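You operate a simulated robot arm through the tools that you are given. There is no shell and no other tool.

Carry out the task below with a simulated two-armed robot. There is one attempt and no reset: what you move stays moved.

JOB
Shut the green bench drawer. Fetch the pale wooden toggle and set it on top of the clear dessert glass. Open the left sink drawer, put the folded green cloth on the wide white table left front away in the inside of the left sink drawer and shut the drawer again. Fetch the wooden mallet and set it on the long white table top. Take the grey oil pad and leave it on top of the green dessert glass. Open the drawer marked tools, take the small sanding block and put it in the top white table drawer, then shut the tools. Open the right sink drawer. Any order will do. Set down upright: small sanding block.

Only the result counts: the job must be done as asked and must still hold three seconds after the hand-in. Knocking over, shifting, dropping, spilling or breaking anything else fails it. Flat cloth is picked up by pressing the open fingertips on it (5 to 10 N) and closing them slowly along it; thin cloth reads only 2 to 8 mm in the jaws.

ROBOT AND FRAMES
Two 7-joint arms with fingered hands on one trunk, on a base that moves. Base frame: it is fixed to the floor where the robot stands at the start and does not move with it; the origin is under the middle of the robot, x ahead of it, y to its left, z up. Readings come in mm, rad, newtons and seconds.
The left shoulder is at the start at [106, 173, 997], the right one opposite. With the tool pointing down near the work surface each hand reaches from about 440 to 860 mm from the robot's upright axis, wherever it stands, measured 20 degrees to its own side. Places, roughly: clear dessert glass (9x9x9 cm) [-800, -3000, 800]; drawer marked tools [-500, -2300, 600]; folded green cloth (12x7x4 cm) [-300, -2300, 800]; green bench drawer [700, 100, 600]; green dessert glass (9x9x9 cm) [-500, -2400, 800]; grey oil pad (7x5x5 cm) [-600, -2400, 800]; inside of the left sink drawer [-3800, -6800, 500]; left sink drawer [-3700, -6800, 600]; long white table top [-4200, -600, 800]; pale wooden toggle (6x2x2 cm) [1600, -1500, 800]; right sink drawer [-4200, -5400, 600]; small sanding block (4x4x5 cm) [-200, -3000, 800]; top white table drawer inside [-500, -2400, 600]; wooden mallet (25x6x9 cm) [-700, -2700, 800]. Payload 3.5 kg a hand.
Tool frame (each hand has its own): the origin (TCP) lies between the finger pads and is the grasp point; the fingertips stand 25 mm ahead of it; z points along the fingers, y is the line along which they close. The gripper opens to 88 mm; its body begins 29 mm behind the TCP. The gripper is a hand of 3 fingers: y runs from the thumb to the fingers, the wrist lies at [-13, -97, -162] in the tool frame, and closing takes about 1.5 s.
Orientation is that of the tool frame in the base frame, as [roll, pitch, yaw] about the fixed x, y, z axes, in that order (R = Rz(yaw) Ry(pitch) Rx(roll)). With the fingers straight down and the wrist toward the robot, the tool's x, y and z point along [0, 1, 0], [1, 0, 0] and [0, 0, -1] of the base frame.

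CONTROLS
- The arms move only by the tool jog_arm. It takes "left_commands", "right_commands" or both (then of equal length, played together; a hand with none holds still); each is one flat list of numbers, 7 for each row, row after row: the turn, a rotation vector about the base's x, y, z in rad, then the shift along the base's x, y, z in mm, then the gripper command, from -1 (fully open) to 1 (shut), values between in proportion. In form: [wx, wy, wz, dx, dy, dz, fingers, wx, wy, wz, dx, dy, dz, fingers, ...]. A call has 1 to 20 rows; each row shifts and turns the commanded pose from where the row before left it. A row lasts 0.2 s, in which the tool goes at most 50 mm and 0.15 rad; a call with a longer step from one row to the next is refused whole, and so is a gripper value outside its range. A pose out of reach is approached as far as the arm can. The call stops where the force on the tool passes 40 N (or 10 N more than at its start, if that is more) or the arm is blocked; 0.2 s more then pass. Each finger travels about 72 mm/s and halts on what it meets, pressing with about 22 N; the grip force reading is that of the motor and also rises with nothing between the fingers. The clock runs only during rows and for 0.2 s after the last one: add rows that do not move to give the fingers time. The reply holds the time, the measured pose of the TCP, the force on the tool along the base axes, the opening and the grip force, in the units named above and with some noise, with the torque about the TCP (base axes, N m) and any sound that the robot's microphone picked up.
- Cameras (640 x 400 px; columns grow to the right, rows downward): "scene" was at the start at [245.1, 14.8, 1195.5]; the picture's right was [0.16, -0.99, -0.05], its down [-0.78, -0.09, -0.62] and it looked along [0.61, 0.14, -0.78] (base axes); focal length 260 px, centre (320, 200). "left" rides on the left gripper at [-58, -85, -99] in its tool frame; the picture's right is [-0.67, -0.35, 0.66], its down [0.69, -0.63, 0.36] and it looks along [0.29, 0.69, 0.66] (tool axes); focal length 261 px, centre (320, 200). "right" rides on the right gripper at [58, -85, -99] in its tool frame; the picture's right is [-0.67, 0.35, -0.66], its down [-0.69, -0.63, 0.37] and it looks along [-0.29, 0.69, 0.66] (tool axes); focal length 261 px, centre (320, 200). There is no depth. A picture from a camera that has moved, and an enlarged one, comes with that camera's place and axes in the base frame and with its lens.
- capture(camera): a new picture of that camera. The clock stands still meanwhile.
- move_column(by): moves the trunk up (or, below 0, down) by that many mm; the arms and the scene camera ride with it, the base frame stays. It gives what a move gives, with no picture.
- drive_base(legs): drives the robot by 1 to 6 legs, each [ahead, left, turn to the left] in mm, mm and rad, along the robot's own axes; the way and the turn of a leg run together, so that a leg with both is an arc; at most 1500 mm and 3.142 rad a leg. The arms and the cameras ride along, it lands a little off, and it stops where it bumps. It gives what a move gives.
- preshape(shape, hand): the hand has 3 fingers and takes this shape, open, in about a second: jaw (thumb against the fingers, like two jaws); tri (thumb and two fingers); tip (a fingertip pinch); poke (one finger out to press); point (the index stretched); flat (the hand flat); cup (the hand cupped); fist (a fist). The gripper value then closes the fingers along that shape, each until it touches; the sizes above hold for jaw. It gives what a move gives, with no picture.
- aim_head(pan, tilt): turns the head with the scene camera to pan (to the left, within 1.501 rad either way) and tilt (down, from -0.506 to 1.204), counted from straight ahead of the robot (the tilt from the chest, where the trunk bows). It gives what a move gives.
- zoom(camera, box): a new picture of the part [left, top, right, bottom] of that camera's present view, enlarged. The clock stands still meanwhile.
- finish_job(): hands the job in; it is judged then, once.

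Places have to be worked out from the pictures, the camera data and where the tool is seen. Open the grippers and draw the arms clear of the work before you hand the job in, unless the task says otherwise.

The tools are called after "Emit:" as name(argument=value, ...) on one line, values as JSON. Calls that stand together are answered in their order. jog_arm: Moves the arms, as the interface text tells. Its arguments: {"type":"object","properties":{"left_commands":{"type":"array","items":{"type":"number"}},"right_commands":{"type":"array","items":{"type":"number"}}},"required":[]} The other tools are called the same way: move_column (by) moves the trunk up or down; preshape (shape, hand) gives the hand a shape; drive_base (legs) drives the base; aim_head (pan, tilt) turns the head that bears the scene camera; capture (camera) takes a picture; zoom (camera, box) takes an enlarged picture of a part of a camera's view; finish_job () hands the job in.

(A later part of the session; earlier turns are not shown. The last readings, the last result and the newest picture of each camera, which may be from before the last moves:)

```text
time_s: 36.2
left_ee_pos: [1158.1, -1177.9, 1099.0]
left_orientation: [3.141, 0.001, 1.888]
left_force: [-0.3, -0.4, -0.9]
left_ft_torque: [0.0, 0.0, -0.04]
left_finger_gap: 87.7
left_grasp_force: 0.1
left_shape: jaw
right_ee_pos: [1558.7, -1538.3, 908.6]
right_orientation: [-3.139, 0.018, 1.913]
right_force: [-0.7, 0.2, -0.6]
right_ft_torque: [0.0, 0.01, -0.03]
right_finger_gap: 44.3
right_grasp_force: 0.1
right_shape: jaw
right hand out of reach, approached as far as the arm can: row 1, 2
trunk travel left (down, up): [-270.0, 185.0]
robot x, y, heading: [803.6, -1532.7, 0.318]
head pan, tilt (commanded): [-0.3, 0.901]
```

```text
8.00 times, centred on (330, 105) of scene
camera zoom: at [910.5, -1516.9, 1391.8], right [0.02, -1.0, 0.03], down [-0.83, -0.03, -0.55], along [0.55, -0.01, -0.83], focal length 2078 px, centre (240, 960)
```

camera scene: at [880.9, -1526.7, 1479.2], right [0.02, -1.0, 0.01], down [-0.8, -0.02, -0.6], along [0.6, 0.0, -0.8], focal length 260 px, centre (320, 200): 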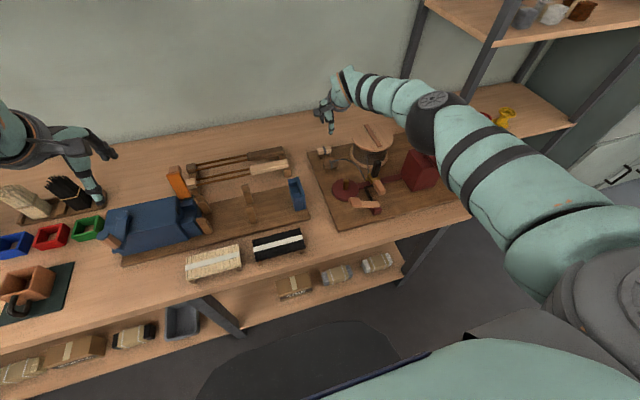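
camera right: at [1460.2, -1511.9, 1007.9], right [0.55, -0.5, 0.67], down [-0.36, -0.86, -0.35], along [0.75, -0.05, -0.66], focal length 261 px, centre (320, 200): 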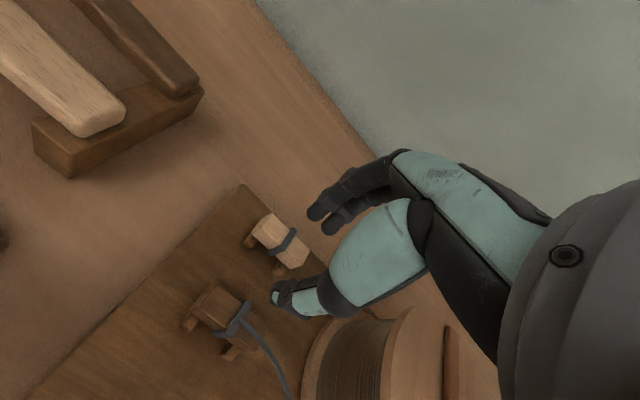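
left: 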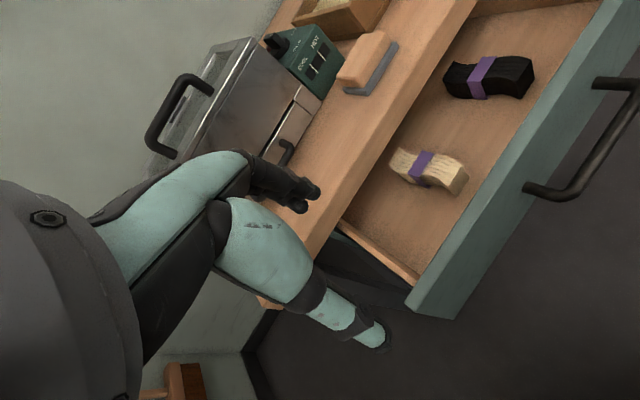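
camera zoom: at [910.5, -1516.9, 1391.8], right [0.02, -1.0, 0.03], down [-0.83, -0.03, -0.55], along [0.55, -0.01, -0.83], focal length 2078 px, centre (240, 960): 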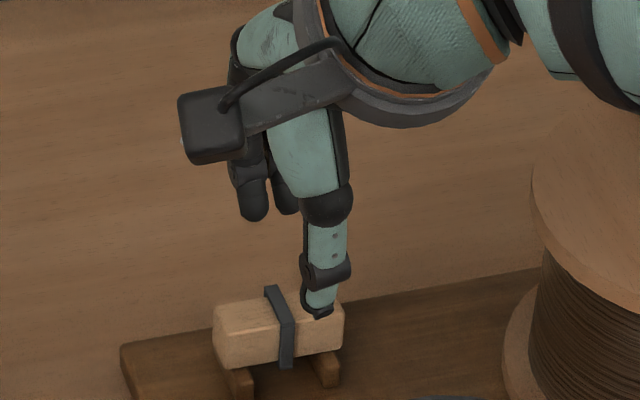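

The arm is again at its limit, about 30 mm short of the toggle. I'll raise the hand slightly and drive the base 45 mm ahead, which should still leave clear space to the lower shelf.

Emit:
jog_arm(right_commands=[0, 0, 0, -14, -5, 10, 0, 0, 0, 0, 0, 0, 0, 0])

Emit:
drive_base(legs=[[45, 0, 0]])

Emit:
capture(camera="right")

Emit:
zoom(camera="scene", box=[290, 80, 370, 130])

```text
time_s: 36.8
left_ee_pos: [1157.3, -1176.7, 1098.5]
left_orientation: [3.14, -0.001, 1.889]
left_force: [-0.4, -0.1, 0.4]
left_ft_torque: [-0.03, 0.0, 0.01]
left_finger_gap: 87.8
left_grasp_force: 0.1
left_shape: jaw
right_ee_pos: [1545.3, -1544.7, 919.4]
right_orientation: [-3.14, 0.018, 1.915]
right_force: [-0.6, -0.7, 1.2]
right_ft_torque: [0.01, 0.0, -0.04]
right_finger_gap: 44.3
right_grasp_force: 0.0
right_shape: jaw
trunk travel left (down, up): [-270.0, 185.0]
robot x, y, heading: [803.8, -1527.0, 0.314]
head pan, tilt (commanded): [-0.3, 0.901]
```

```text
time_s: 37.7
left_ee_pos: [1196.2, -1165.7, 1100.8]
left_orientation: [3.137, -0.002, 1.89]
left_force: [-0.3, 0.2, -0.6]
left_ft_torque: [-0.01, 0.01, -0.03]
left_finger_gap: 87.8
left_grasp_force: 0.1
left_shape: jaw
right_ee_pos: [1584.9, -1531.7, 923.6]
right_orientation: [3.138, 0.017, 1.916]
right_force: [-0.5, 0.2, -0.1]
right_ft_torque: [0.01, 0.02, -0.01]
right_finger_gap: 43.9
right_grasp_force: 0.1
right_shape: jaw
trunk travel left (down, up): [-270.0, 185.0]
robot x, y, heading: [841.8, -1517.8, 0.317]
head pan, tilt (commanded): [-0.3, 0.901]
```

```text
taken
camera right: at [1484.6, -1504.4, 1021.0], right [0.55, -0.5, 0.67], down [-0.36, -0.86, -0.36], along [0.76, -0.04, -0.65], focal length 261 px, centre (320, 200)
```

right: 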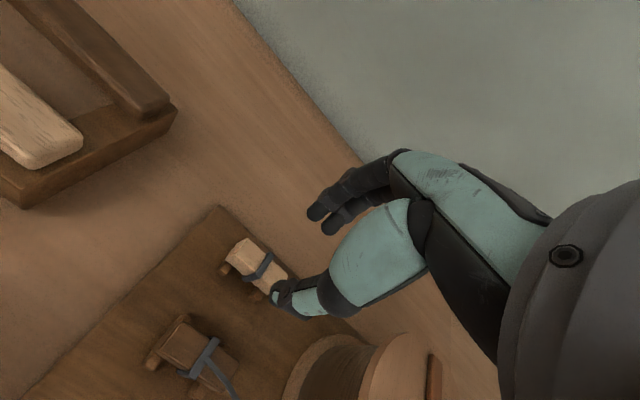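

```text
8.00 times, centred on (330, 105) of scene
camera zoom: at [947.2, -1505.0, 1392.4], right [0.02, -1.0, 0.03], down [-0.83, -0.03, -0.55], along [0.55, -0.01, -0.83], focal length 2078 px, centre (240, 960)
```

zoom: 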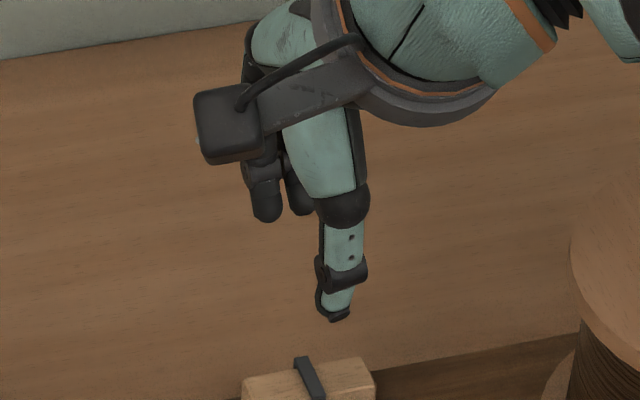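

The toggle is now slightly ahead and right of the TCP. I'll zoom in the hand camera for a finer fix before descending.

Emit:
zoom(camera="right", box=[200, 200, 360, 300])

Emit:
capture(camera="scene")

```text
4.00 times, centred on (280, 250) of right
camera zoom: at [1484.6, -1504.4, 1021.0], right [0.55, -0.5, 0.67], down [-0.36, -0.86, -0.36], along [0.76, -0.04, -0.65], focal length 1043 px, centre (480, 0)
```

zoom: 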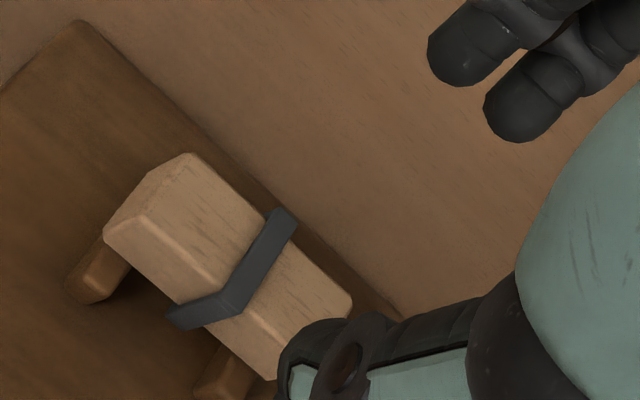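

```text
taken
camera scene: at [947.2, -1505.0, 1392.4], right [0.02, -1.0, 0.03], down [-0.83, -0.03, -0.55], along [0.55, -0.01, -0.83], focal length 260 px, centre (320, 200)
```

scene: 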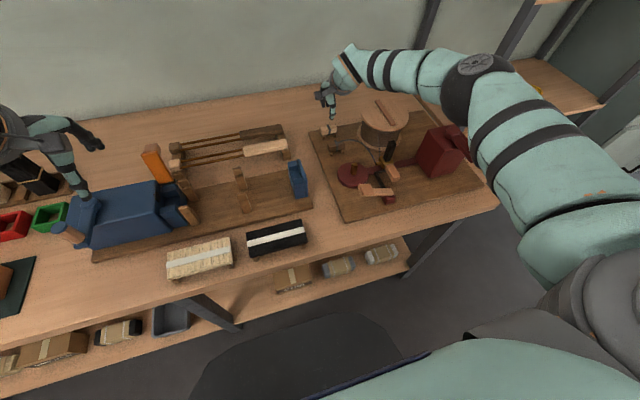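

The estimate depends on height: 5–15 mm ahead and 2–8 mm right. I'll move 10 ahead and 5 right, descend 40 mm, then look again.

Emit:
jog_arm(right_commands=[0, 0, 0, 6, -1, -20, 0, 0, 0, 0, 5, -0.5, -20, 0, 0, 0, 0, 0, 0, 0, 0])

Emit:
zoom(camera="right", box=[200, 200, 360, 300])

Emit:
zoom(camera="scene", box=[290, 80, 370, 150])

```text
time_s: 38.5
left_ee_pos: [1200.3, -1163.7, 1097.4]
left_orientation: [-3.139, 0.0, 1.887]
left_force: [0.9, -0.1, -0.1]
left_ft_torque: [0.01, -0.01, -0.01]
left_finger_gap: 87.9
left_grasp_force: 0.1
left_shape: jaw
right_ee_pos: [1599.6, -1530.3, 878.6]
right_orientation: [-3.14, 0.016, 1.916]
right_force: [-0.3, 0.2, 0.1]
right_ft_torque: [0.0, 0.06, -0.01]
right_finger_gap: 44.1
right_grasp_force: 0.0
right_shape: jaw
trunk travel left (down, up): [-270.0, 185.0]
robot x, y, heading: [840.1, -1516.2, 0.32]
head pan, tilt (commanded): [-0.3, 0.901]
```

```text
4.00 times, centred on (280, 250) of right
camera zoom: at [1499.9, -1504.3, 977.0], right [0.55, -0.5, 0.67], down [-0.36, -0.86, -0.35], along [0.75, -0.05, -0.66], focal length 1043 px, centre (480, 0)
```

zoom: 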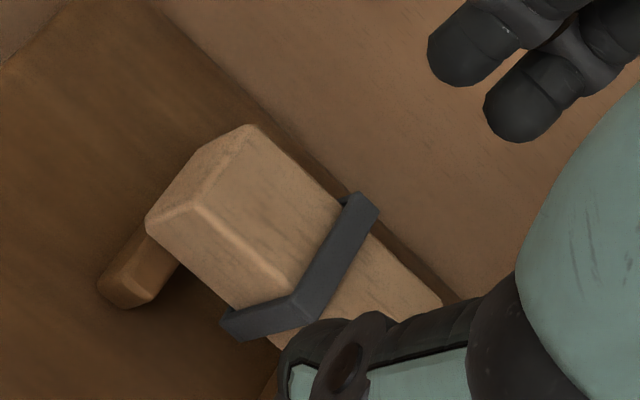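

```text
5.71 times, centred on (330, 115) of scene
camera zoom: at [953.6, -1503.0, 1391.6], right [0.02, -1.0, 0.03], down [-0.84, -0.03, -0.55], along [0.55, -0.01, -0.84], focal length 1484 px, centre (263, 686)
```

zoom: 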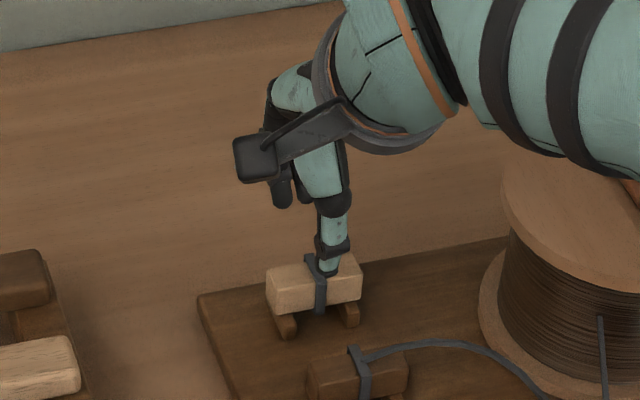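

The two cameras disagree slightly on height (top between 834 and 849). I'll back off 5 mm, widen the jaws to 60 mm for margin, and descend 20 mm while watching force.

Emit:
jog_arm(right_commands=[0, 0, 0, -4.7, -1.7, 0, -0.36, 0, 0, 0, 0, 0, 0, -0.36, 0, 0, 0, 0, 0, -10, -0.36, 0, 0, 0, 0, 0, -10, -0.36])

Emit:
zoom(camera="right", box=[200, 180, 360, 280])

Emit:
zoom(camera="scene", box=[290, 90, 370, 150])

```text
time_s: 39.5
left_ee_pos: [1200.7, -1164.6, 1098.3]
left_orientation: [-3.141, 0.001, 1.889]
left_force: [-0.3, 0.4, -0.1]
left_ft_torque: [0.0, 0.0, -0.03]
left_finger_gap: 87.7
left_grasp_force: 0.2
left_shape: jaw
right_ee_pos: [1593.8, -1532.8, 858.6]
right_orientation: [-3.14, 0.018, 1.915]
right_force: [-0.4, 0.4, 0.2]
right_ft_torque: [-0.01, 0.0, -0.01]
right_finger_gap: 59.5
right_grasp_force: 0.1
right_shape: jaw
trunk travel left (down, up): [-270.0, 185.0]
robot x, y, heading: [842.1, -1515.2, 0.317]
head pan, tilt (commanded): [-0.3, 0.901]
```

```text
4.00 times, centred on (280, 230) of right
camera zoom: at [1494.7, -1505.8, 958.1], right [0.55, -0.5, 0.67], down [-0.36, -0.86, -0.35], along [0.75, -0.05, -0.66], focal length 1043 px, centre (480, 80)
```

zoom: 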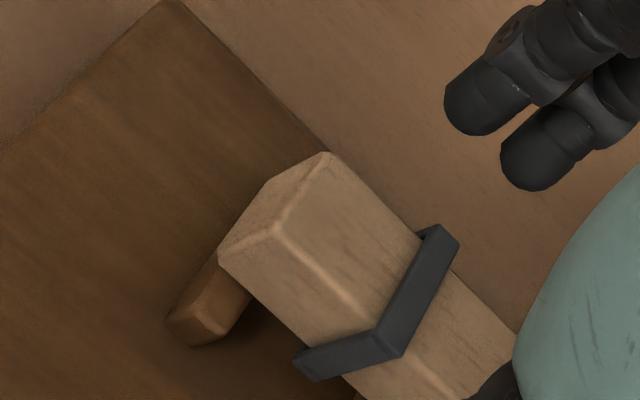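

```text
6.67 times, centred on (330, 120) of scene
camera zoom: at [952.8, -1503.1, 1391.7], right [0.02, -1.0, 0.03], down [-0.83, -0.03, -0.55], along [0.55, -0.01, -0.83], focal length 1732 px, centre (253, 733)
```

zoom: 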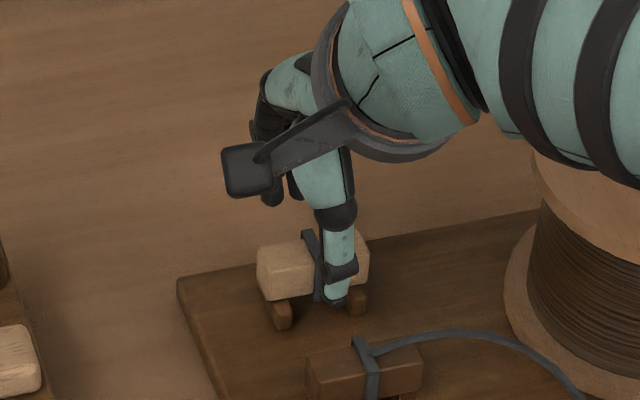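

With the tips at z≈834 there's no contact, and the scene view puts the toggle body at about z 810–832, roughly 3 mm ahead and 3 mm right. I'll adjust, descend 29 mm and close gently.

Emit:
jog_arm(right_commands=[0, 0, 0, 4, -2.3, -9, -0.36, 0, 0, 0, 0, 0, -10, -0.36, 0, 0, 0, 0, 0, -10, -0.36, 0, 0, 0, 0, 0, 0, -0.36])

Emit:
zoom(camera="right", box=[220, 150, 380, 250])

Emit:
zoom(camera="scene", box=[290, 90, 370, 150])

```text
time_s: 40.5
left_ee_pos: [1201.7, -1164.9, 1098.3]
left_orientation: [-3.141, -0.001, 1.889]
left_force: [0.1, -0.1, -0.6]
left_ft_torque: [-0.01, 0.0, -0.02]
left_finger_gap: 87.9
left_grasp_force: 0.1
left_shape: jaw
right_ee_pos: [1592.8, -1540.0, 844.6]
right_orientation: [-3.141, 0.019, 1.913]
right_force: [-0.8, -0.1, 0.5]
right_ft_torque: [0.0, -0.02, -0.01]
right_finger_gap: 59.4
right_grasp_force: 0.1
right_shape: jaw
right hand out of reach, approached as far as the arm can: row 1, 3
trunk travel left (down, up): [-270.0, 185.0]
robot x, y, heading: [843.2, -1517.0, 0.312]
head pan, tilt (commanded): [-0.3, 0.901]
```

```text
4.00 times, centred on (300, 200) of right
camera zoom: at [1492.7, -1513.3, 942.9], right [0.55, -0.5, 0.67], down [-0.36, -0.86, -0.35], along [0.75, -0.05, -0.66], focal length 1043 px, centre (400, 200)
```

zoom: 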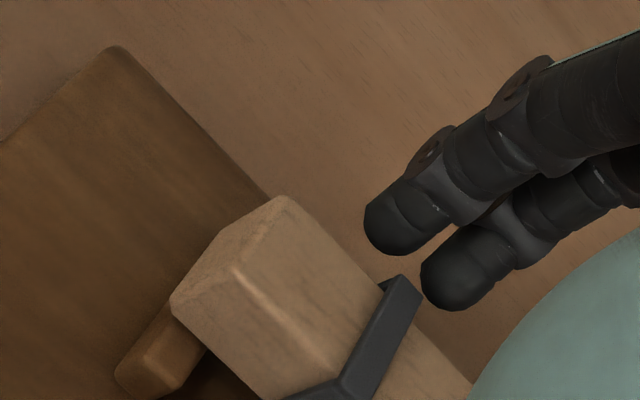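

```text
6.67 times, centred on (330, 120) of scene
camera zoom: at [952.6, -1503.2, 1391.8], right [0.02, -1.0, 0.03], down [-0.83, -0.03, -0.55], along [0.55, -0.01, -0.83], focal length 1732 px, centre (253, 733)
```

zoom: 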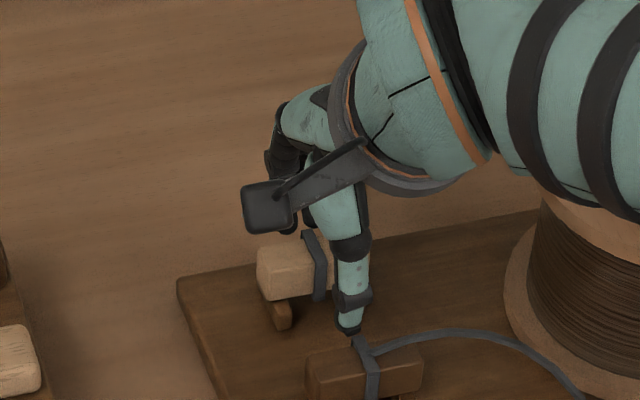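

The arm hit its reach limit again, ending 8 mm to the right. I'll lift the hand 65 mm and lower the trunk 65 mm to gain reach.

Emit:
jog_arm(right_commands=[0, 0, 0, 0, 3, 20, -0.36, 0, 0, 0, 0, 3, 25, -0.36, 0, 0, 0, 0, 0, 20, -0.36])

Emit:
move_column(by=-65)

Emit:
zoom(camera="right", box=[220, 150, 380, 250])

Emit:
capture(camera="scene")

```text
time_s: 41.3
left_ee_pos: [1199.8, -1164.8, 1098.7]
left_orientation: [-3.14, 0.0, 1.889]
left_force: [-0.5, -0.5, -0.5]
left_ft_torque: [0.0, -0.01, 0.0]
left_finger_gap: 87.7
left_grasp_force: 0.0
left_shape: jaw
right_ee_pos: [1592.9, -1534.3, 909.4]
right_orientation: [-3.141, 0.017, 1.915]
right_force: [0.3, 0.2, 0.3]
right_ft_torque: [0.02, 0.0, 0.01]
right_finger_gap: 59.7
right_grasp_force: 0.0
right_shape: jaw
trunk travel left (down, up): [-270.0, 185.0]
robot x, y, heading: [843.4, -1514.4, 0.316]
head pan, tilt (commanded): [-0.3, 0.901]
```

```text
time_s: 42.3
left_ee_pos: [1199.8, -1162.2, 1034.0]
left_orientation: [3.139, -0.001, 1.889]
left_force: [-0.1, -0.4, 0.8]
left_ft_torque: [0.0, -0.02, -0.01]
left_finger_gap: 87.7
left_grasp_force: 0.0
left_shape: jaw
right_ee_pos: [1591.4, -1534.3, 846.2]
right_orientation: [3.141, 0.016, 1.916]
right_force: [-0.7, 0.0, 0.3]
right_ft_torque: [0.0, 0.0, 0.01]
right_finger_gap: 59.2
right_grasp_force: 0.1
right_shape: jaw
trunk travel left (down, up): [-205.0, 250.0]
robot x, y, heading: [845.7, -1510.2, 0.314]
head pan, tilt (commanded): [-0.3, 0.901]
```

```text
4.00 times, centred on (300, 200) of right
camera zoom: at [1492.6, -1507.9, 944.1], right [0.55, -0.5, 0.67], down [-0.36, -0.86, -0.35], along [0.75, -0.05, -0.66], focal length 1043 px, centre (400, 200)
```

zoom: 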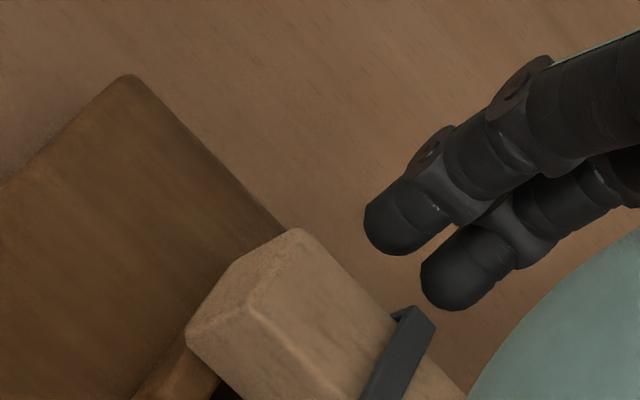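

```text
taken
camera scene: at [986.4, -1492.2, 1316.1], right [0.02, -1.0, 0.05], down [-0.87, -0.04, -0.49], along [0.49, -0.03, -0.87], focal length 260 px, centre (320, 200)
```

scene: 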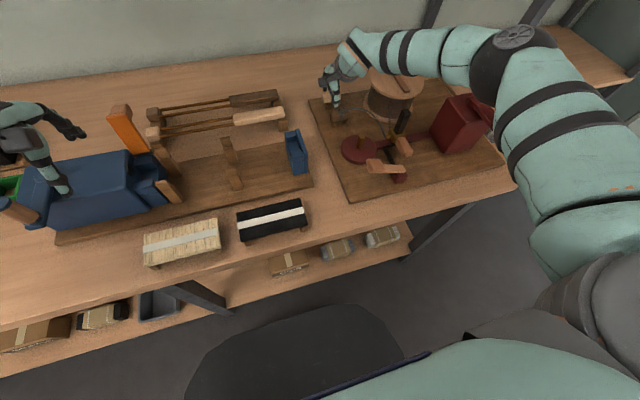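

Reach is better now. I'll shift 6 mm in x toward the toggle centre, descend 18 mm to z≈828, and check the fingers on both sides before closing.

Emit:
jog_arm(right_commands=[0, 0, 0, 6, 0, -4, -0.36, 0, 0, 0, 0, 0, -7, -0.36, 0, 0, 0, 0, 0, -7, -0.36, 0, 0, 0, 0, 0, 0, -0.36])

Emit:
zoom(camera="right", box=[220, 150, 420, 275])

Emit:
zoom(camera="scene", box=[290, 70, 370, 130])

```text
time_s: 43.3
left_ee_pos: [1199.6, -1164.5, 1033.7]
left_orientation: [3.141, 0.0, 1.887]
left_force: [-0.2, -1.1, -0.2]
left_ft_torque: [-0.01, 0.01, -0.02]
left_finger_gap: 87.7
left_grasp_force: 0.0
left_shape: jaw
right_ee_pos: [1598.3, -1533.9, 827.5]
right_orientation: [-3.14, 0.017, 1.914]
right_force: [-0.1, -1.0, 0.4]
right_ft_torque: [0.0, 0.0, -0.02]
right_finger_gap: 59.5
right_grasp_force: 0.1
right_shape: jaw
trunk travel left (down, up): [-205.0, 250.0]
robot x, y, heading: [845.0, -1513.9, 0.314]
head pan, tilt (commanded): [-0.3, 0.901]
```

```text
3.20 times, centred on (320, 212) of right
camera zoom: at [1499.1, -1507.8, 925.5], right [0.55, -0.5, 0.67], down [-0.36, -0.86, -0.35], along [0.75, -0.05, -0.66], focal length 834 px, centre (320, 160)
```

zoom: 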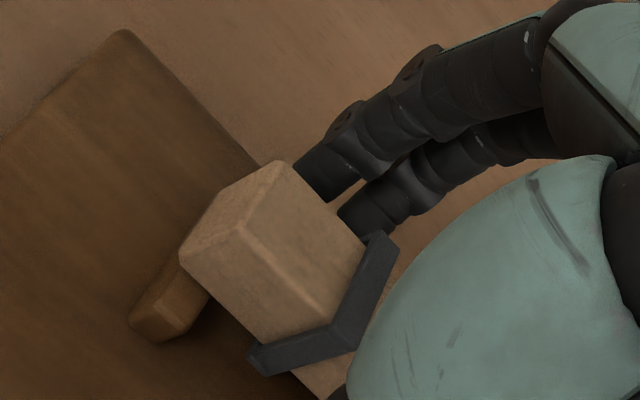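

```text
6.67 times, centred on (330, 100) of scene
camera zoom: at [987.0, -1492.0, 1316.0], right [0.02, -1.0, 0.05], down [-0.87, -0.04, -0.49], along [0.49, -0.03, -0.87], focal length 1732 px, centre (253, 867)
```

zoom: 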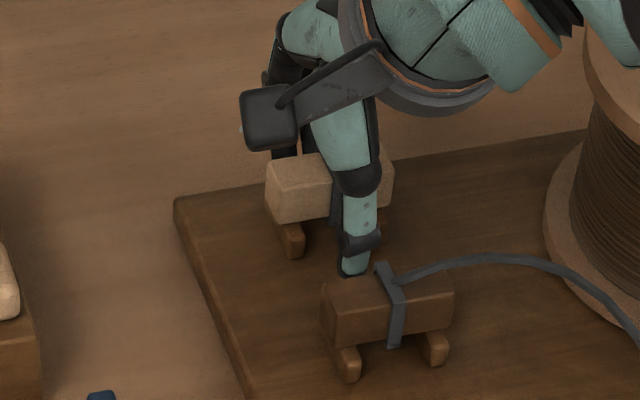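

The two fingers are behind the toggle and the thumb in front of it, clear of the dark one. I'll close in steps and then check the opening.

Emit:
jog_arm(right_commands=[0, 0, 0, 0, 0, 0, 0, 0, 0, 0, 0, 0, 0, 0.2, 0, 0, 0, 0, 0, 0, 0.4, 0, 0, 0, 0, 0, 0, 0.6, 0, 0, 0, 0, 0, 0, 0.8, 0, 0, 0, 0, 0, 0, 1, 0, 0, 0, 0, 0, 0, 1, 0, 0, 0, 0, 0, 0, 1])

Emit:
zoom(camera="right", box=[220, 150, 420, 275])

Emit:
zoom(camera="scene", box=[290, 70, 370, 130])

```text
time_s: 45.1
left_ee_pos: [1201.1, -1164.2, 1033.9]
left_orientation: [-3.141, -0.001, 1.888]
left_force: [-0.5, 0.1, 0.0]
left_ft_torque: [-0.02, -0.01, 0.01]
left_finger_gap: 88.0
left_grasp_force: 0.0
left_shape: jaw
right_ee_pos: [1598.5, -1535.2, 827.2]
right_orientation: [-3.141, 0.017, 1.914]
right_force: [0.2, -0.7, -0.2]
right_ft_torque: [-0.01, 0.04, 0.02]
right_finger_gap: 15.0
right_grasp_force: 22.3
right_shape: jaw
trunk travel left (down, up): [-205.0, 250.0]
robot x, y, heading: [841.3, -1515.1, 0.32]
head pan, tilt (commanded): [-0.3, 0.901]
```

```text
3.20 times, centred on (320, 212) of right
camera zoom: at [1499.1, -1507.8, 925.6], right [0.55, -0.5, 0.67], down [-0.36, -0.86, -0.35], along [0.75, -0.05, -0.66], focal length 834 px, centre (320, 160)
```

zoom: 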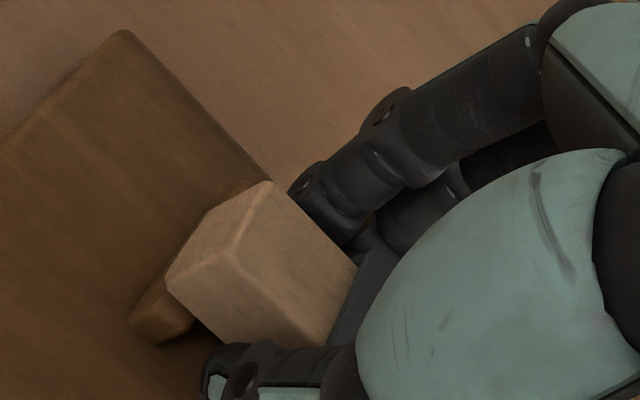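

```text
6.67 times, centred on (330, 100) of scene
camera zoom: at [987.0, -1492.0, 1316.0], right [0.02, -1.0, 0.05], down [-0.87, -0.04, -0.49], along [0.49, -0.03, -0.87], focal length 1732 px, centre (253, 867)
```

zoom: 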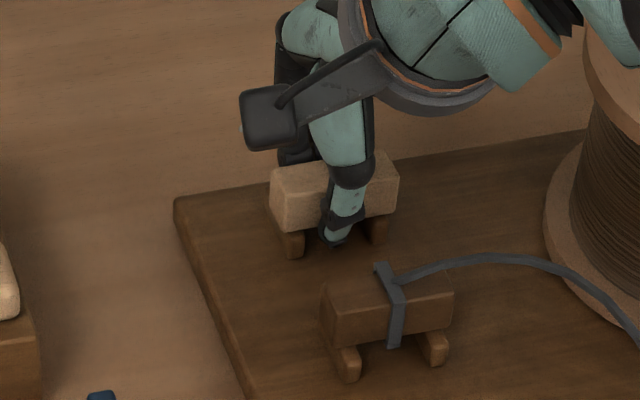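

The jaws closed on the toggle at 15 mm with 22 N. I'll lift it and check that it comes up alone, leaving the feet.

Emit:
jog_arm(right_commands=[0, 0, 0, 0, 0, 10, 1, 0, 0, 0, 0, 0, 15, 1, 0, 0, 0, 0, 0, 20, 1, 0, 0, 0, 0, 0, 25, 1, 0, 0, 0, 0, 0, 25, 1])

Emit:
capture(camera="right")

Emit:
zoom(camera="scene", box=[270, 30, 390, 130])

```text
time_s: 46.3
left_ee_pos: [1199.5, -1164.6, 1032.7]
left_orientation: [3.141, 0.0, 1.887]
left_force: [-0.2, 0.0, -0.4]
left_ft_torque: [0.02, -0.01, 0.04]
left_finger_gap: 87.9
left_grasp_force: 0.0
left_shape: jaw
right_ee_pos: [1598.5, -1533.9, 921.7]
right_orientation: [-3.14, 0.017, 1.915]
right_force: [0.1, 0.3, 0.7]
right_ft_torque: [0.02, 0.0, -0.01]
right_finger_gap: 14.7
right_grasp_force: 22.3
right_shape: jaw
trunk travel left (down, up): [-205.0, 250.0]
robot x, y, heading: [841.8, -1517.5, 0.318]
head pan, tilt (commanded): [-0.3, 0.901]
```

```text
taken
camera right: at [1498.7, -1507.8, 1020.7], right [0.55, -0.5, 0.67], down [-0.36, -0.86, -0.35], along [0.75, -0.05, -0.66], focal length 261 px, centre (320, 200)
```

right: 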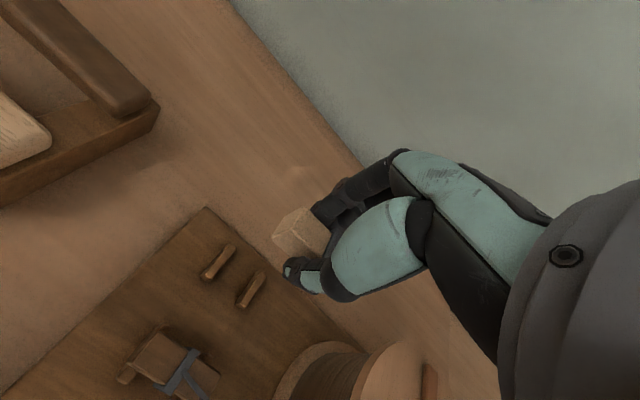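

```text
4.00 times, centred on (330, 80) of scene
camera zoom: at [986.5, -1492.0, 1316.1], right [0.02, -1.0, 0.05], down [-0.87, -0.04, -0.49], along [0.49, -0.03, -0.87], focal length 1039 px, centre (280, 680)
```

zoom: 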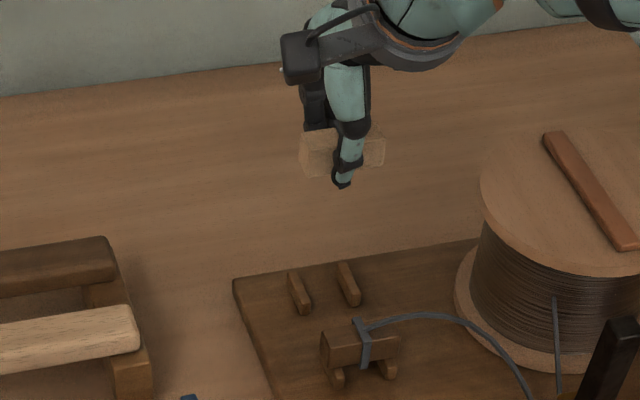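

The toggle is gripped and the feet stayed on the board. I'll raise the hand, draw it back toward the robot, raise the trunk, and then back away from the bench.

Emit:
jog_arm(right_commands=[0, 0, 0, 0, 0, 40, 1, 0, 0, 0, 0, 0, 40, 1, 0, 0, 0, -38, -12.5, 5, 1, 0, 0, 0, -38, -12.5, 5, 1, 0, 0, 0, -38, -12.5, 5, 1, 0, 0, 0, -38, -12.5, 5, 1, 0, 0, 0, -38, -12.5, 5, 1, 0, 0, 0, -38, -12.5, 5, 1, 0, 0, 0, -38, -12.5, 0, 1])

Emit:
move_column(by=150)

Emit:
drive_base(legs=[[-400, 0, 0]])

Emit:
capture(camera="right")

```text
time_s: 48.3
left_ee_pos: [1198.9, -1164.7, 1033.4]
left_orientation: [3.141, -0.002, 1.889]
left_force: [0.0, -0.2, 0.3]
left_ft_torque: [-0.01, -0.03, 0.01]
left_finger_gap: 87.7
left_grasp_force: 0.2
left_shape: jaw
right_ee_pos: [1329.8, -1623.5, 1032.9]
right_orientation: [-3.141, 0.017, 1.914]
right_force: [-0.8, 0.5, -1.0]
right_ft_torque: [0.03, -0.02, 0.02]
right_finger_gap: 14.7
right_grasp_force: 22.0
right_shape: jaw
trunk travel left (down, up): [-205.0, 250.0]
robot x, y, heading: [843.9, -1514.3, 0.316]
head pan, tilt (commanded): [-0.3, 0.901]
```

```text
time_s: 50.1
left_ee_pos: [1199.7, -1164.6, 1183.6]
left_orientation: [-3.141, -0.002, 1.888]
left_force: [0.3, 0.2, 0.1]
left_ft_torque: [0.01, -0.01, 0.01]
left_finger_gap: 87.9
left_grasp_force: 0.0
left_shape: jaw
right_ee_pos: [1332.7, -1621.7, 1182.2]
right_orientation: [-3.141, 0.019, 1.915]
right_force: [1.4, 0.2, -0.1]
right_ft_torque: [0.02, 0.01, 0.0]
right_finger_gap: 15.0
right_grasp_force: 22.2
right_shape: jaw
trunk travel left (down, up): [-355.0, 100.0]
robot x, y, heading: [843.6, -1517.0, 0.318]
head pan, tilt (commanded): [-0.3, 0.901]
```

```text
time_s: 52.6
left_ee_pos: [820.0, -1289.5, 1182.6]
left_orientation: [-3.139, 0.001, 1.885]
left_force: [0.2, -0.5, 0.2]
left_ft_torque: [-0.04, 0.03, 0.01]
left_finger_gap: 87.7
left_grasp_force: 0.0
left_shape: jaw
right_ee_pos: [950.1, -1746.8, 1182.1]
right_orientation: [-3.138, 0.019, 1.911]
right_force: [0.0, -0.1, -0.3]
right_ft_torque: [0.01, -0.04, 0.0]
right_finger_gap: 14.8
right_grasp_force: 21.7
right_shape: jaw
trunk travel left (down, up): [-355.0, 100.0]
robot x, y, heading: [459.0, -1640.0, 0.309]
head pan, tilt (commanded): [-0.3, 0.901]
```

```text
taken
camera right: at [851.5, -1720.5, 1280.0], right [0.55, -0.5, 0.67], down [-0.36, -0.86, -0.35], along [0.75, -0.05, -0.66], focal length 261 px, centre (320, 200)
```

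right: 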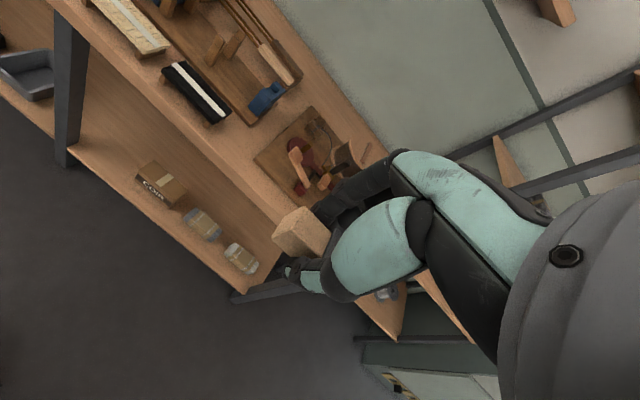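

The toggle is held and the bench is clear. I'll turn in place toward the white table, to a heading of about -1.26, and survey it from here.

Emit:
drive_base(legs=[[0, 0, -1.57]])

Emit:
aim_head(pan=-0.7, tilt=0.4)

Emit:
capture(camera="scene")

Emit:
zoom(camera="scene", box=[200, 100, 520, 300])

```text
time_s: 56.8
left_ee_pos: [809.7, -1999.3, 1182.9]
left_orientation: [3.14, -0.001, 0.31]
left_force: [-0.4, 0.5, 0.5]
left_ft_torque: [0.04, 0.02, 0.02]
left_finger_gap: 87.8
left_grasp_force: 0.1
left_shape: jaw
right_ee_pos: [351.0, -2127.3, 1182.2]
right_orientation: [-3.14, 0.02, 0.338]
right_force: [-0.9, 0.6, 0.3]
right_ft_torque: [0.01, -0.01, -0.02]
right_finger_gap: 14.8
right_grasp_force: 22.4
right_shape: jaw
trunk travel left (down, up): [-355.0, 100.0]
robot x, y, heading: [459.9, -1635.4, -1.262]
head pan, tilt (commanded): [-0.3, 0.901]
```

```text
time_s: 57.7
left_ee_pos: [809.8, -1999.8, 1183.2]
left_orientation: [3.141, 0.0, 0.31]
left_force: [-0.6, -0.4, 0.1]
left_ft_torque: [0.03, 0.02, -0.01]
left_finger_gap: 87.6
left_grasp_force: 0.1
left_shape: jaw
right_ee_pos: [351.2, -2128.8, 1181.6]
right_orientation: [-3.139, 0.016, 0.335]
right_force: [0.8, -1.0, 0.3]
right_ft_torque: [0.01, -0.04, 0.04]
right_finger_gap: 14.9
right_grasp_force: 22.1
right_shape: jaw
trunk travel left (down, up): [-355.0, 100.0]
robot x, y, heading: [460.9, -1640.2, -1.256]
head pan, tilt (commanded): [-0.7, 0.4]
```

```text
taken
camera scene: at [426.4, -1731.0, 1527.4], right [-0.93, 0.38, 0.02], down [0.14, 0.39, -0.91], along [-0.35, -0.84, -0.41], focal length 260 px, centre (320, 200)
```

scene: 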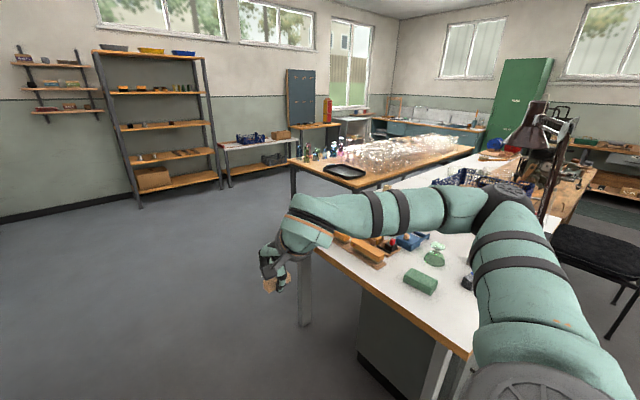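

```text
2.00 times, centred on (360, 200) of scene
camera zoom: at [426.4, -1731.0, 1527.4], right [-0.93, 0.38, 0.02], down [0.14, 0.39, -0.91], along [-0.35, -0.84, -0.41], focal length 520 px, centre (240, 200)
```

zoom: 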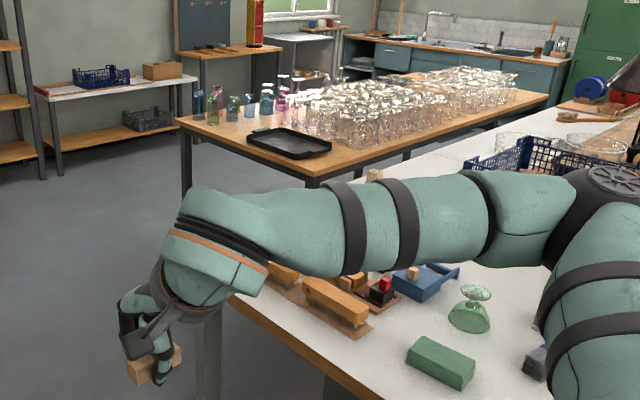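

The white table holds a green cloth block and an inverted green dessert glass (foot disc up). I'll back off and strafe right to stand in front of its drawers, with the arms kept high.

Emit:
drive_base(legs=[[-400, 0, 0], [0, -620, 0], [0, -620, 0]])

Emit:
aim_head(pan=0.0, tilt=0.4)

Emit:
capture(camera="scene")

```text
time_s: 66.4
left_ee_pos: [-494.9, -1995.9, 1182.9]
left_orientation: [3.141, 0.001, 0.315]
left_force: [0.1, -0.2, -0.4]
left_ft_torque: [0.01, -0.01, 0.01]
left_finger_gap: 87.8
left_grasp_force: 0.0
left_shape: jaw
right_ee_pos: [-952.5, -2126.6, 1182.2]
right_orientation: [-3.139, 0.017, 0.339]
right_force: [0.5, 0.0, -0.5]
right_ft_torque: [-0.01, 0.01, 0.01]
right_finger_gap: 14.7
right_grasp_force: 22.1
right_shape: jaw
trunk travel left (down, up): [-355.0, 100.0]
robot x, y, heading: [-846.8, -1637.4, -1.259]
head pan, tilt (commanded): [-0.7, 0.4]
```

```text
time_s: 67.5
left_ee_pos: [-494.7, -1995.8, 1183.3]
left_orientation: [3.141, 0.001, 0.314]
left_force: [-0.2, -0.9, -0.1]
left_ft_torque: [-0.01, -0.03, -0.04]
left_finger_gap: 87.9
left_grasp_force: 0.0
left_shape: jaw
right_ee_pos: [-952.5, -2126.9, 1182.2]
right_orientation: [-3.14, 0.018, 0.341]
right_force: [0.0, 0.3, -0.3]
right_ft_torque: [-0.04, 0.0, 0.0]
right_finger_gap: 14.8
right_grasp_force: 22.1
right_shape: jaw
trunk travel left (down, up): [-355.0, 100.0]
robot x, y, heading: [-846.8, -1637.1, -1.257]
head pan, tilt (commanded): [0.0, 0.4]
```

```text
taken
camera scene: at [-815.3, -1730.8, 1526.9], right [-0.95, -0.31, 0.0], down [-0.13, 0.39, -0.91], along [0.28, -0.87, -0.41], focal length 260 px, centre (320, 200)
```

scene: 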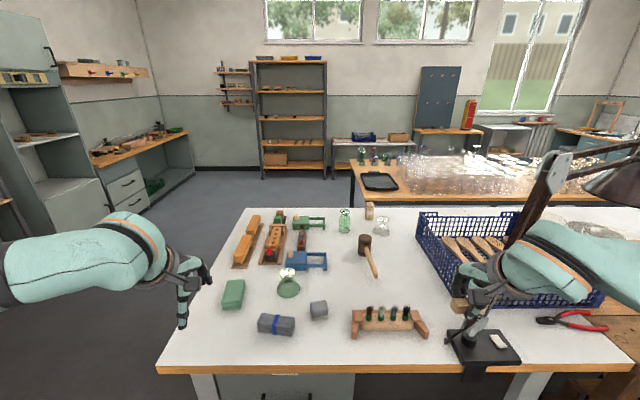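

The white table is well visible now. I'll zoom to identify the glasses, pad, sanding block and mallet.

Emit:
zoom(camera="scene", box=[200, 190, 360, 290])

Emit:
zoom(camera="scene", box=[320, 190, 480, 290])

Emit:
zoom(camera="scene", box=[180, 260, 440, 400])

```text
4.00 times, centred on (280, 240) of scene
camera zoom: at [-815.3, -1730.8, 1526.9], right [-0.95, -0.31, 0.0], down [-0.13, 0.39, -0.91], along [0.28, -0.87, -0.41], focal length 1039 px, centre (480, 40)
```

zoom: 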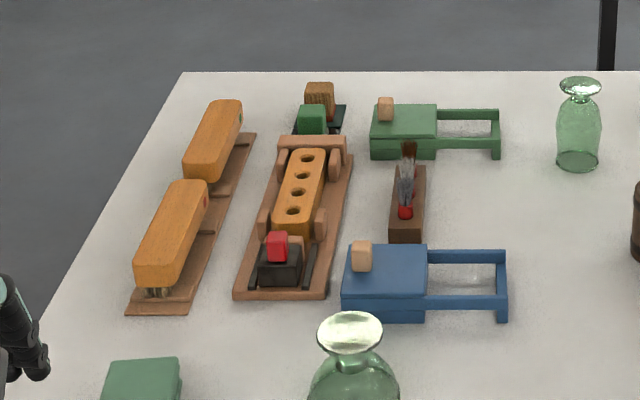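

```text
4.00 times, centred on (400, 240) of scene
camera zoom: at [-815.3, -1730.8, 1526.9], right [-0.95, -0.31, 0.0], down [-0.13, 0.39, -0.91], along [0.28, -0.87, -0.41], focal length 1039 px, centre (0, 40)
```

zoom: 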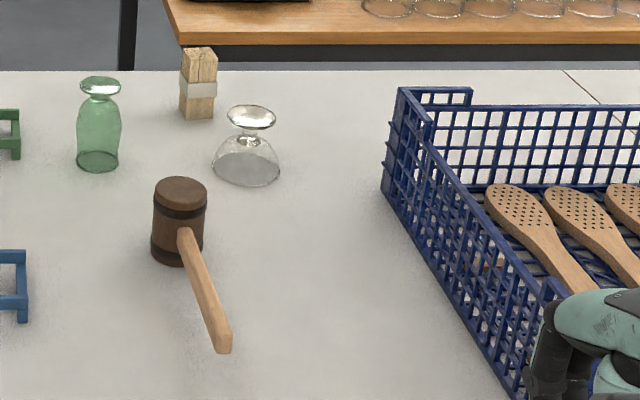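

```text
2.46 times, centred on (310, 330) of scene
camera zoom: at [-815.3, -1730.8, 1526.9], right [-0.95, -0.31, 0.0], down [-0.13, 0.39, -0.91], along [0.28, -0.87, -0.41], focal length 640 px, centre (345, -120)
```

zoom: 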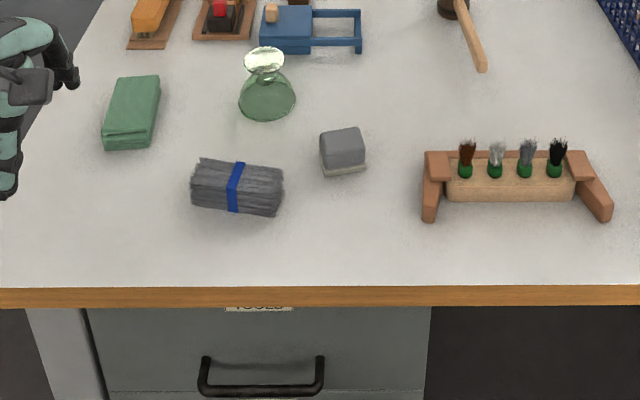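

The clear inverted glass is near (-760, -3025). I need to find the small sanding block, expected near pixel (288, 214), so I'll zoom tighter there.

Emit:
zoom(camera="scene", box=[260, 200, 330, 244])

Emit:
zoom(camera="scene", box=[345, 195, 425, 245])

Emit:
zoom(camera="scene", box=[220, 350, 400, 400])

```text
9.09 times, centred on (295, 222) of scene
camera zoom: at [-815.3, -1730.8, 1526.9], right [-0.95, -0.31, 0.0], down [-0.13, 0.39, -0.91], along [0.28, -0.87, -0.41], focal length 2362 px, centre (547, 0)
```

zoom: 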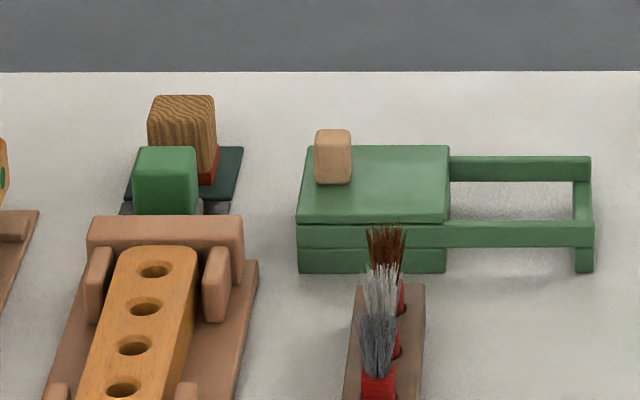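

```text
8.00 times, centred on (385, 220) of scene
camera zoom: at [-815.3, -1730.8, 1526.9], right [-0.95, -0.31, 0.0], down [-0.13, 0.39, -0.91], along [0.28, -0.87, -0.41], focal length 2078 px, centre (-200, 40)
```

zoom: 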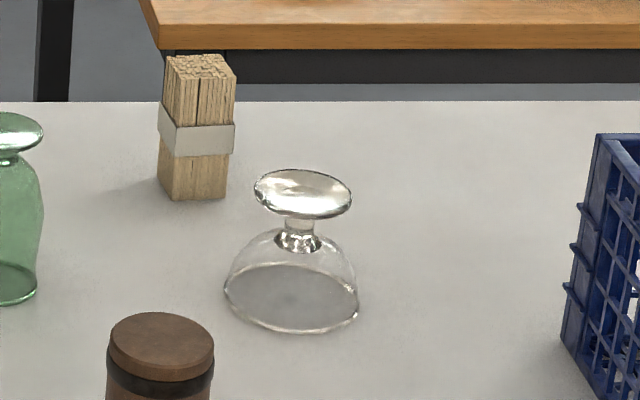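

```text
3.56 times, centred on (310, 375) of scene
camera zoom: at [-815.3, -1730.8, 1526.9], right [-0.95, -0.31, 0.0], down [-0.13, 0.39, -0.91], along [0.28, -0.87, -0.41], focal length 924 px, centre (356, -422)
```

zoom: 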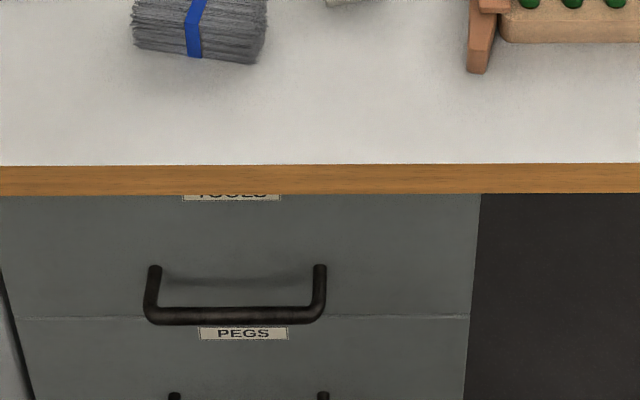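

The top drawer is marked TOOLS. The clear inverted glass lies about 760 mm in from the front edge, so I need to know where the robot can stand. I'll look right and also down at the knee space under the table.

Emit:
aim_head(pan=-0.7, tilt=0.4)

Emit:
capture(camera="scene")

Emit:
aim_head(pan=-0.5, tilt=0.9)

Emit:
capture(camera="scene")

```text
time_s: 68.5
left_ee_pos: [-494.7, -1995.5, 1183.0]
left_orientation: [-3.141, -0.001, 0.314]
left_force: [0.2, -0.2, -0.2]
left_ft_torque: [0.0, 0.04, -0.02]
left_finger_gap: 87.7
left_grasp_force: 0.0
left_shape: jaw
right_ee_pos: [-952.2, -2126.6, 1181.2]
right_orientation: [-3.139, 0.018, 0.34]
right_force: [0.3, 0.2, -0.4]
right_ft_torque: [-0.03, -0.02, 0.04]
right_finger_gap: 14.7
right_grasp_force: 21.7
right_shape: jaw
trunk travel left (down, up): [-355.0, 100.0]
robot x, y, heading: [-845.2, -1638.5, -1.262]
head pan, tilt (commanded): [-0.7, 0.4]
```

```text
taken
camera scene: at [-878.9, -1728.6, 1527.5], right [-0.93, 0.38, 0.02], down [0.14, 0.38, -0.91], along [-0.35, -0.84, -0.41], focal length 260 px, centre (320, 200)
```

scene: 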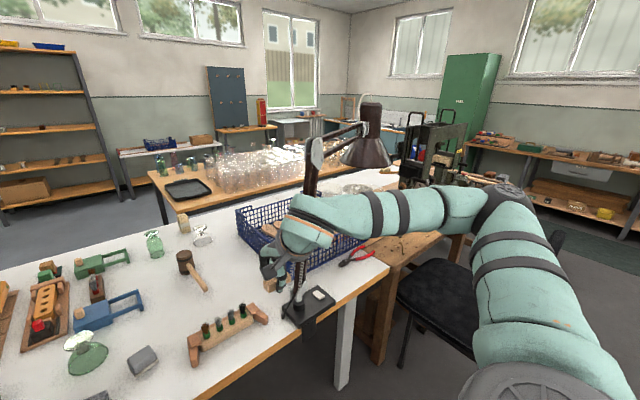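

```text
time_s: 69.5
left_ee_pos: [-494.8, -1995.5, 1183.6]
left_orientation: [-3.14, 0.001, 0.313]
left_force: [-0.3, 0.0, -0.3]
left_ft_torque: [0.0, 0.05, -0.01]
left_finger_gap: 87.9
left_grasp_force: 0.0
left_shape: jaw
right_ee_pos: [-952.1, -2127.4, 1181.6]
right_orientation: [-3.139, 0.017, 0.34]
right_force: [-0.1, -0.2, 0.1]
right_ft_torque: [0.02, -0.04, 0.0]
right_finger_gap: 14.8
right_grasp_force: 21.8
right_shape: jaw
trunk travel left (down, up): [-355.0, 100.0]
robot x, y, heading: [-847.2, -1637.2, -1.256]
head pan, tilt (commanded): [-0.499, 0.901]
```

```text
taken
camera scene: at [-858.4, -1715.8, 1484.7], right [-0.98, 0.19, 0.01], down [0.14, 0.79, -0.6], along [-0.12, -0.59, -0.8], focal length 260 px, centre (320, 200)
```

scene: 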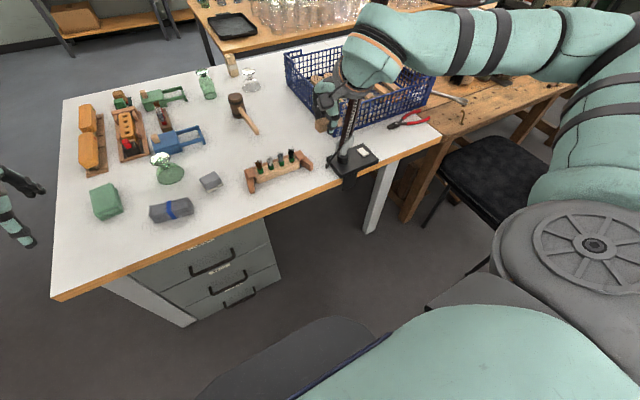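

The white table's right side is blocked by the workbench and crate, but the clear glass is reachable from behind, where the glasses table starts farther along. I'll strafe left and drive around the left side of the white table with arms high.

Emit:
drive_base(legs=[[0, 1010, 0], [1000, 0, 0], [950, 0, 0]])

Emit:
aim_head(pan=-1.2, tilt=0.5)

Emit:
capture(camera="scene")

```text
time_s: 84.1
left_ee_pos: [1047.6, -3553.3, 1183.7]
left_orientation: [3.141, 0.0, 0.298]
left_force: [0.0, -0.8, 0.0]
left_ft_torque: [-0.02, -0.03, -0.01]
left_finger_gap: 87.4
left_grasp_force: 0.1
left_shape: jaw
right_ee_pos: [587.9, -3677.7, 1182.9]
right_orientation: [-3.14, 0.018, 0.324]
right_force: [0.1, 0.5, 0.2]
right_ft_torque: [0.02, -0.04, -0.03]
right_finger_gap: 14.6
right_grasp_force: 22.0
right_shape: jaw
trunk travel left (down, up): [-355.0, 100.0]
robot x, y, heading: [705.0, -3191.4, -1.28]
head pan, tilt (commanded): [-0.499, 0.901]
```

```text
time_s: 85.2
left_ee_pos: [1046.5, -3555.3, 1183.4]
left_orientation: [-3.141, -0.001, 0.296]
left_force: [-0.7, 0.7, 0.0]
left_ft_torque: [-0.04, -0.02, -0.02]
left_finger_gap: 88.1
left_grasp_force: 0.1
left_shape: jaw
right_ee_pos: [588.4, -3679.0, 1181.7]
right_orientation: [-3.139, 0.018, 0.325]
right_force: [-0.2, 0.3, -0.2]
right_ft_torque: [0.05, 0.03, 0.01]
right_finger_gap: 14.6
right_grasp_force: 21.9
right_shape: jaw
trunk travel left (down, up): [-355.0, 100.0]
robot x, y, heading: [704.2, -3190.6, -1.274]
head pan, tilt (commanded): [-1.201, 0.499]
```

```text
taken
camera scene: at [633.6, -3252.1, 1519.4], right [-0.62, 0.79, 0.03], down [0.37, 0.32, -0.87], along [-0.69, -0.53, -0.49], focal length 260 px, centre (320, 200)
```

scene: 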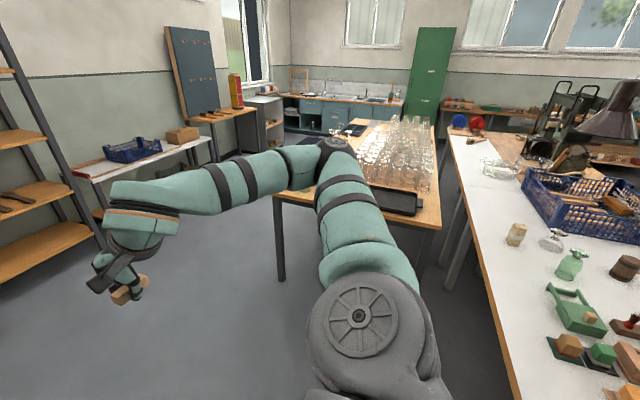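

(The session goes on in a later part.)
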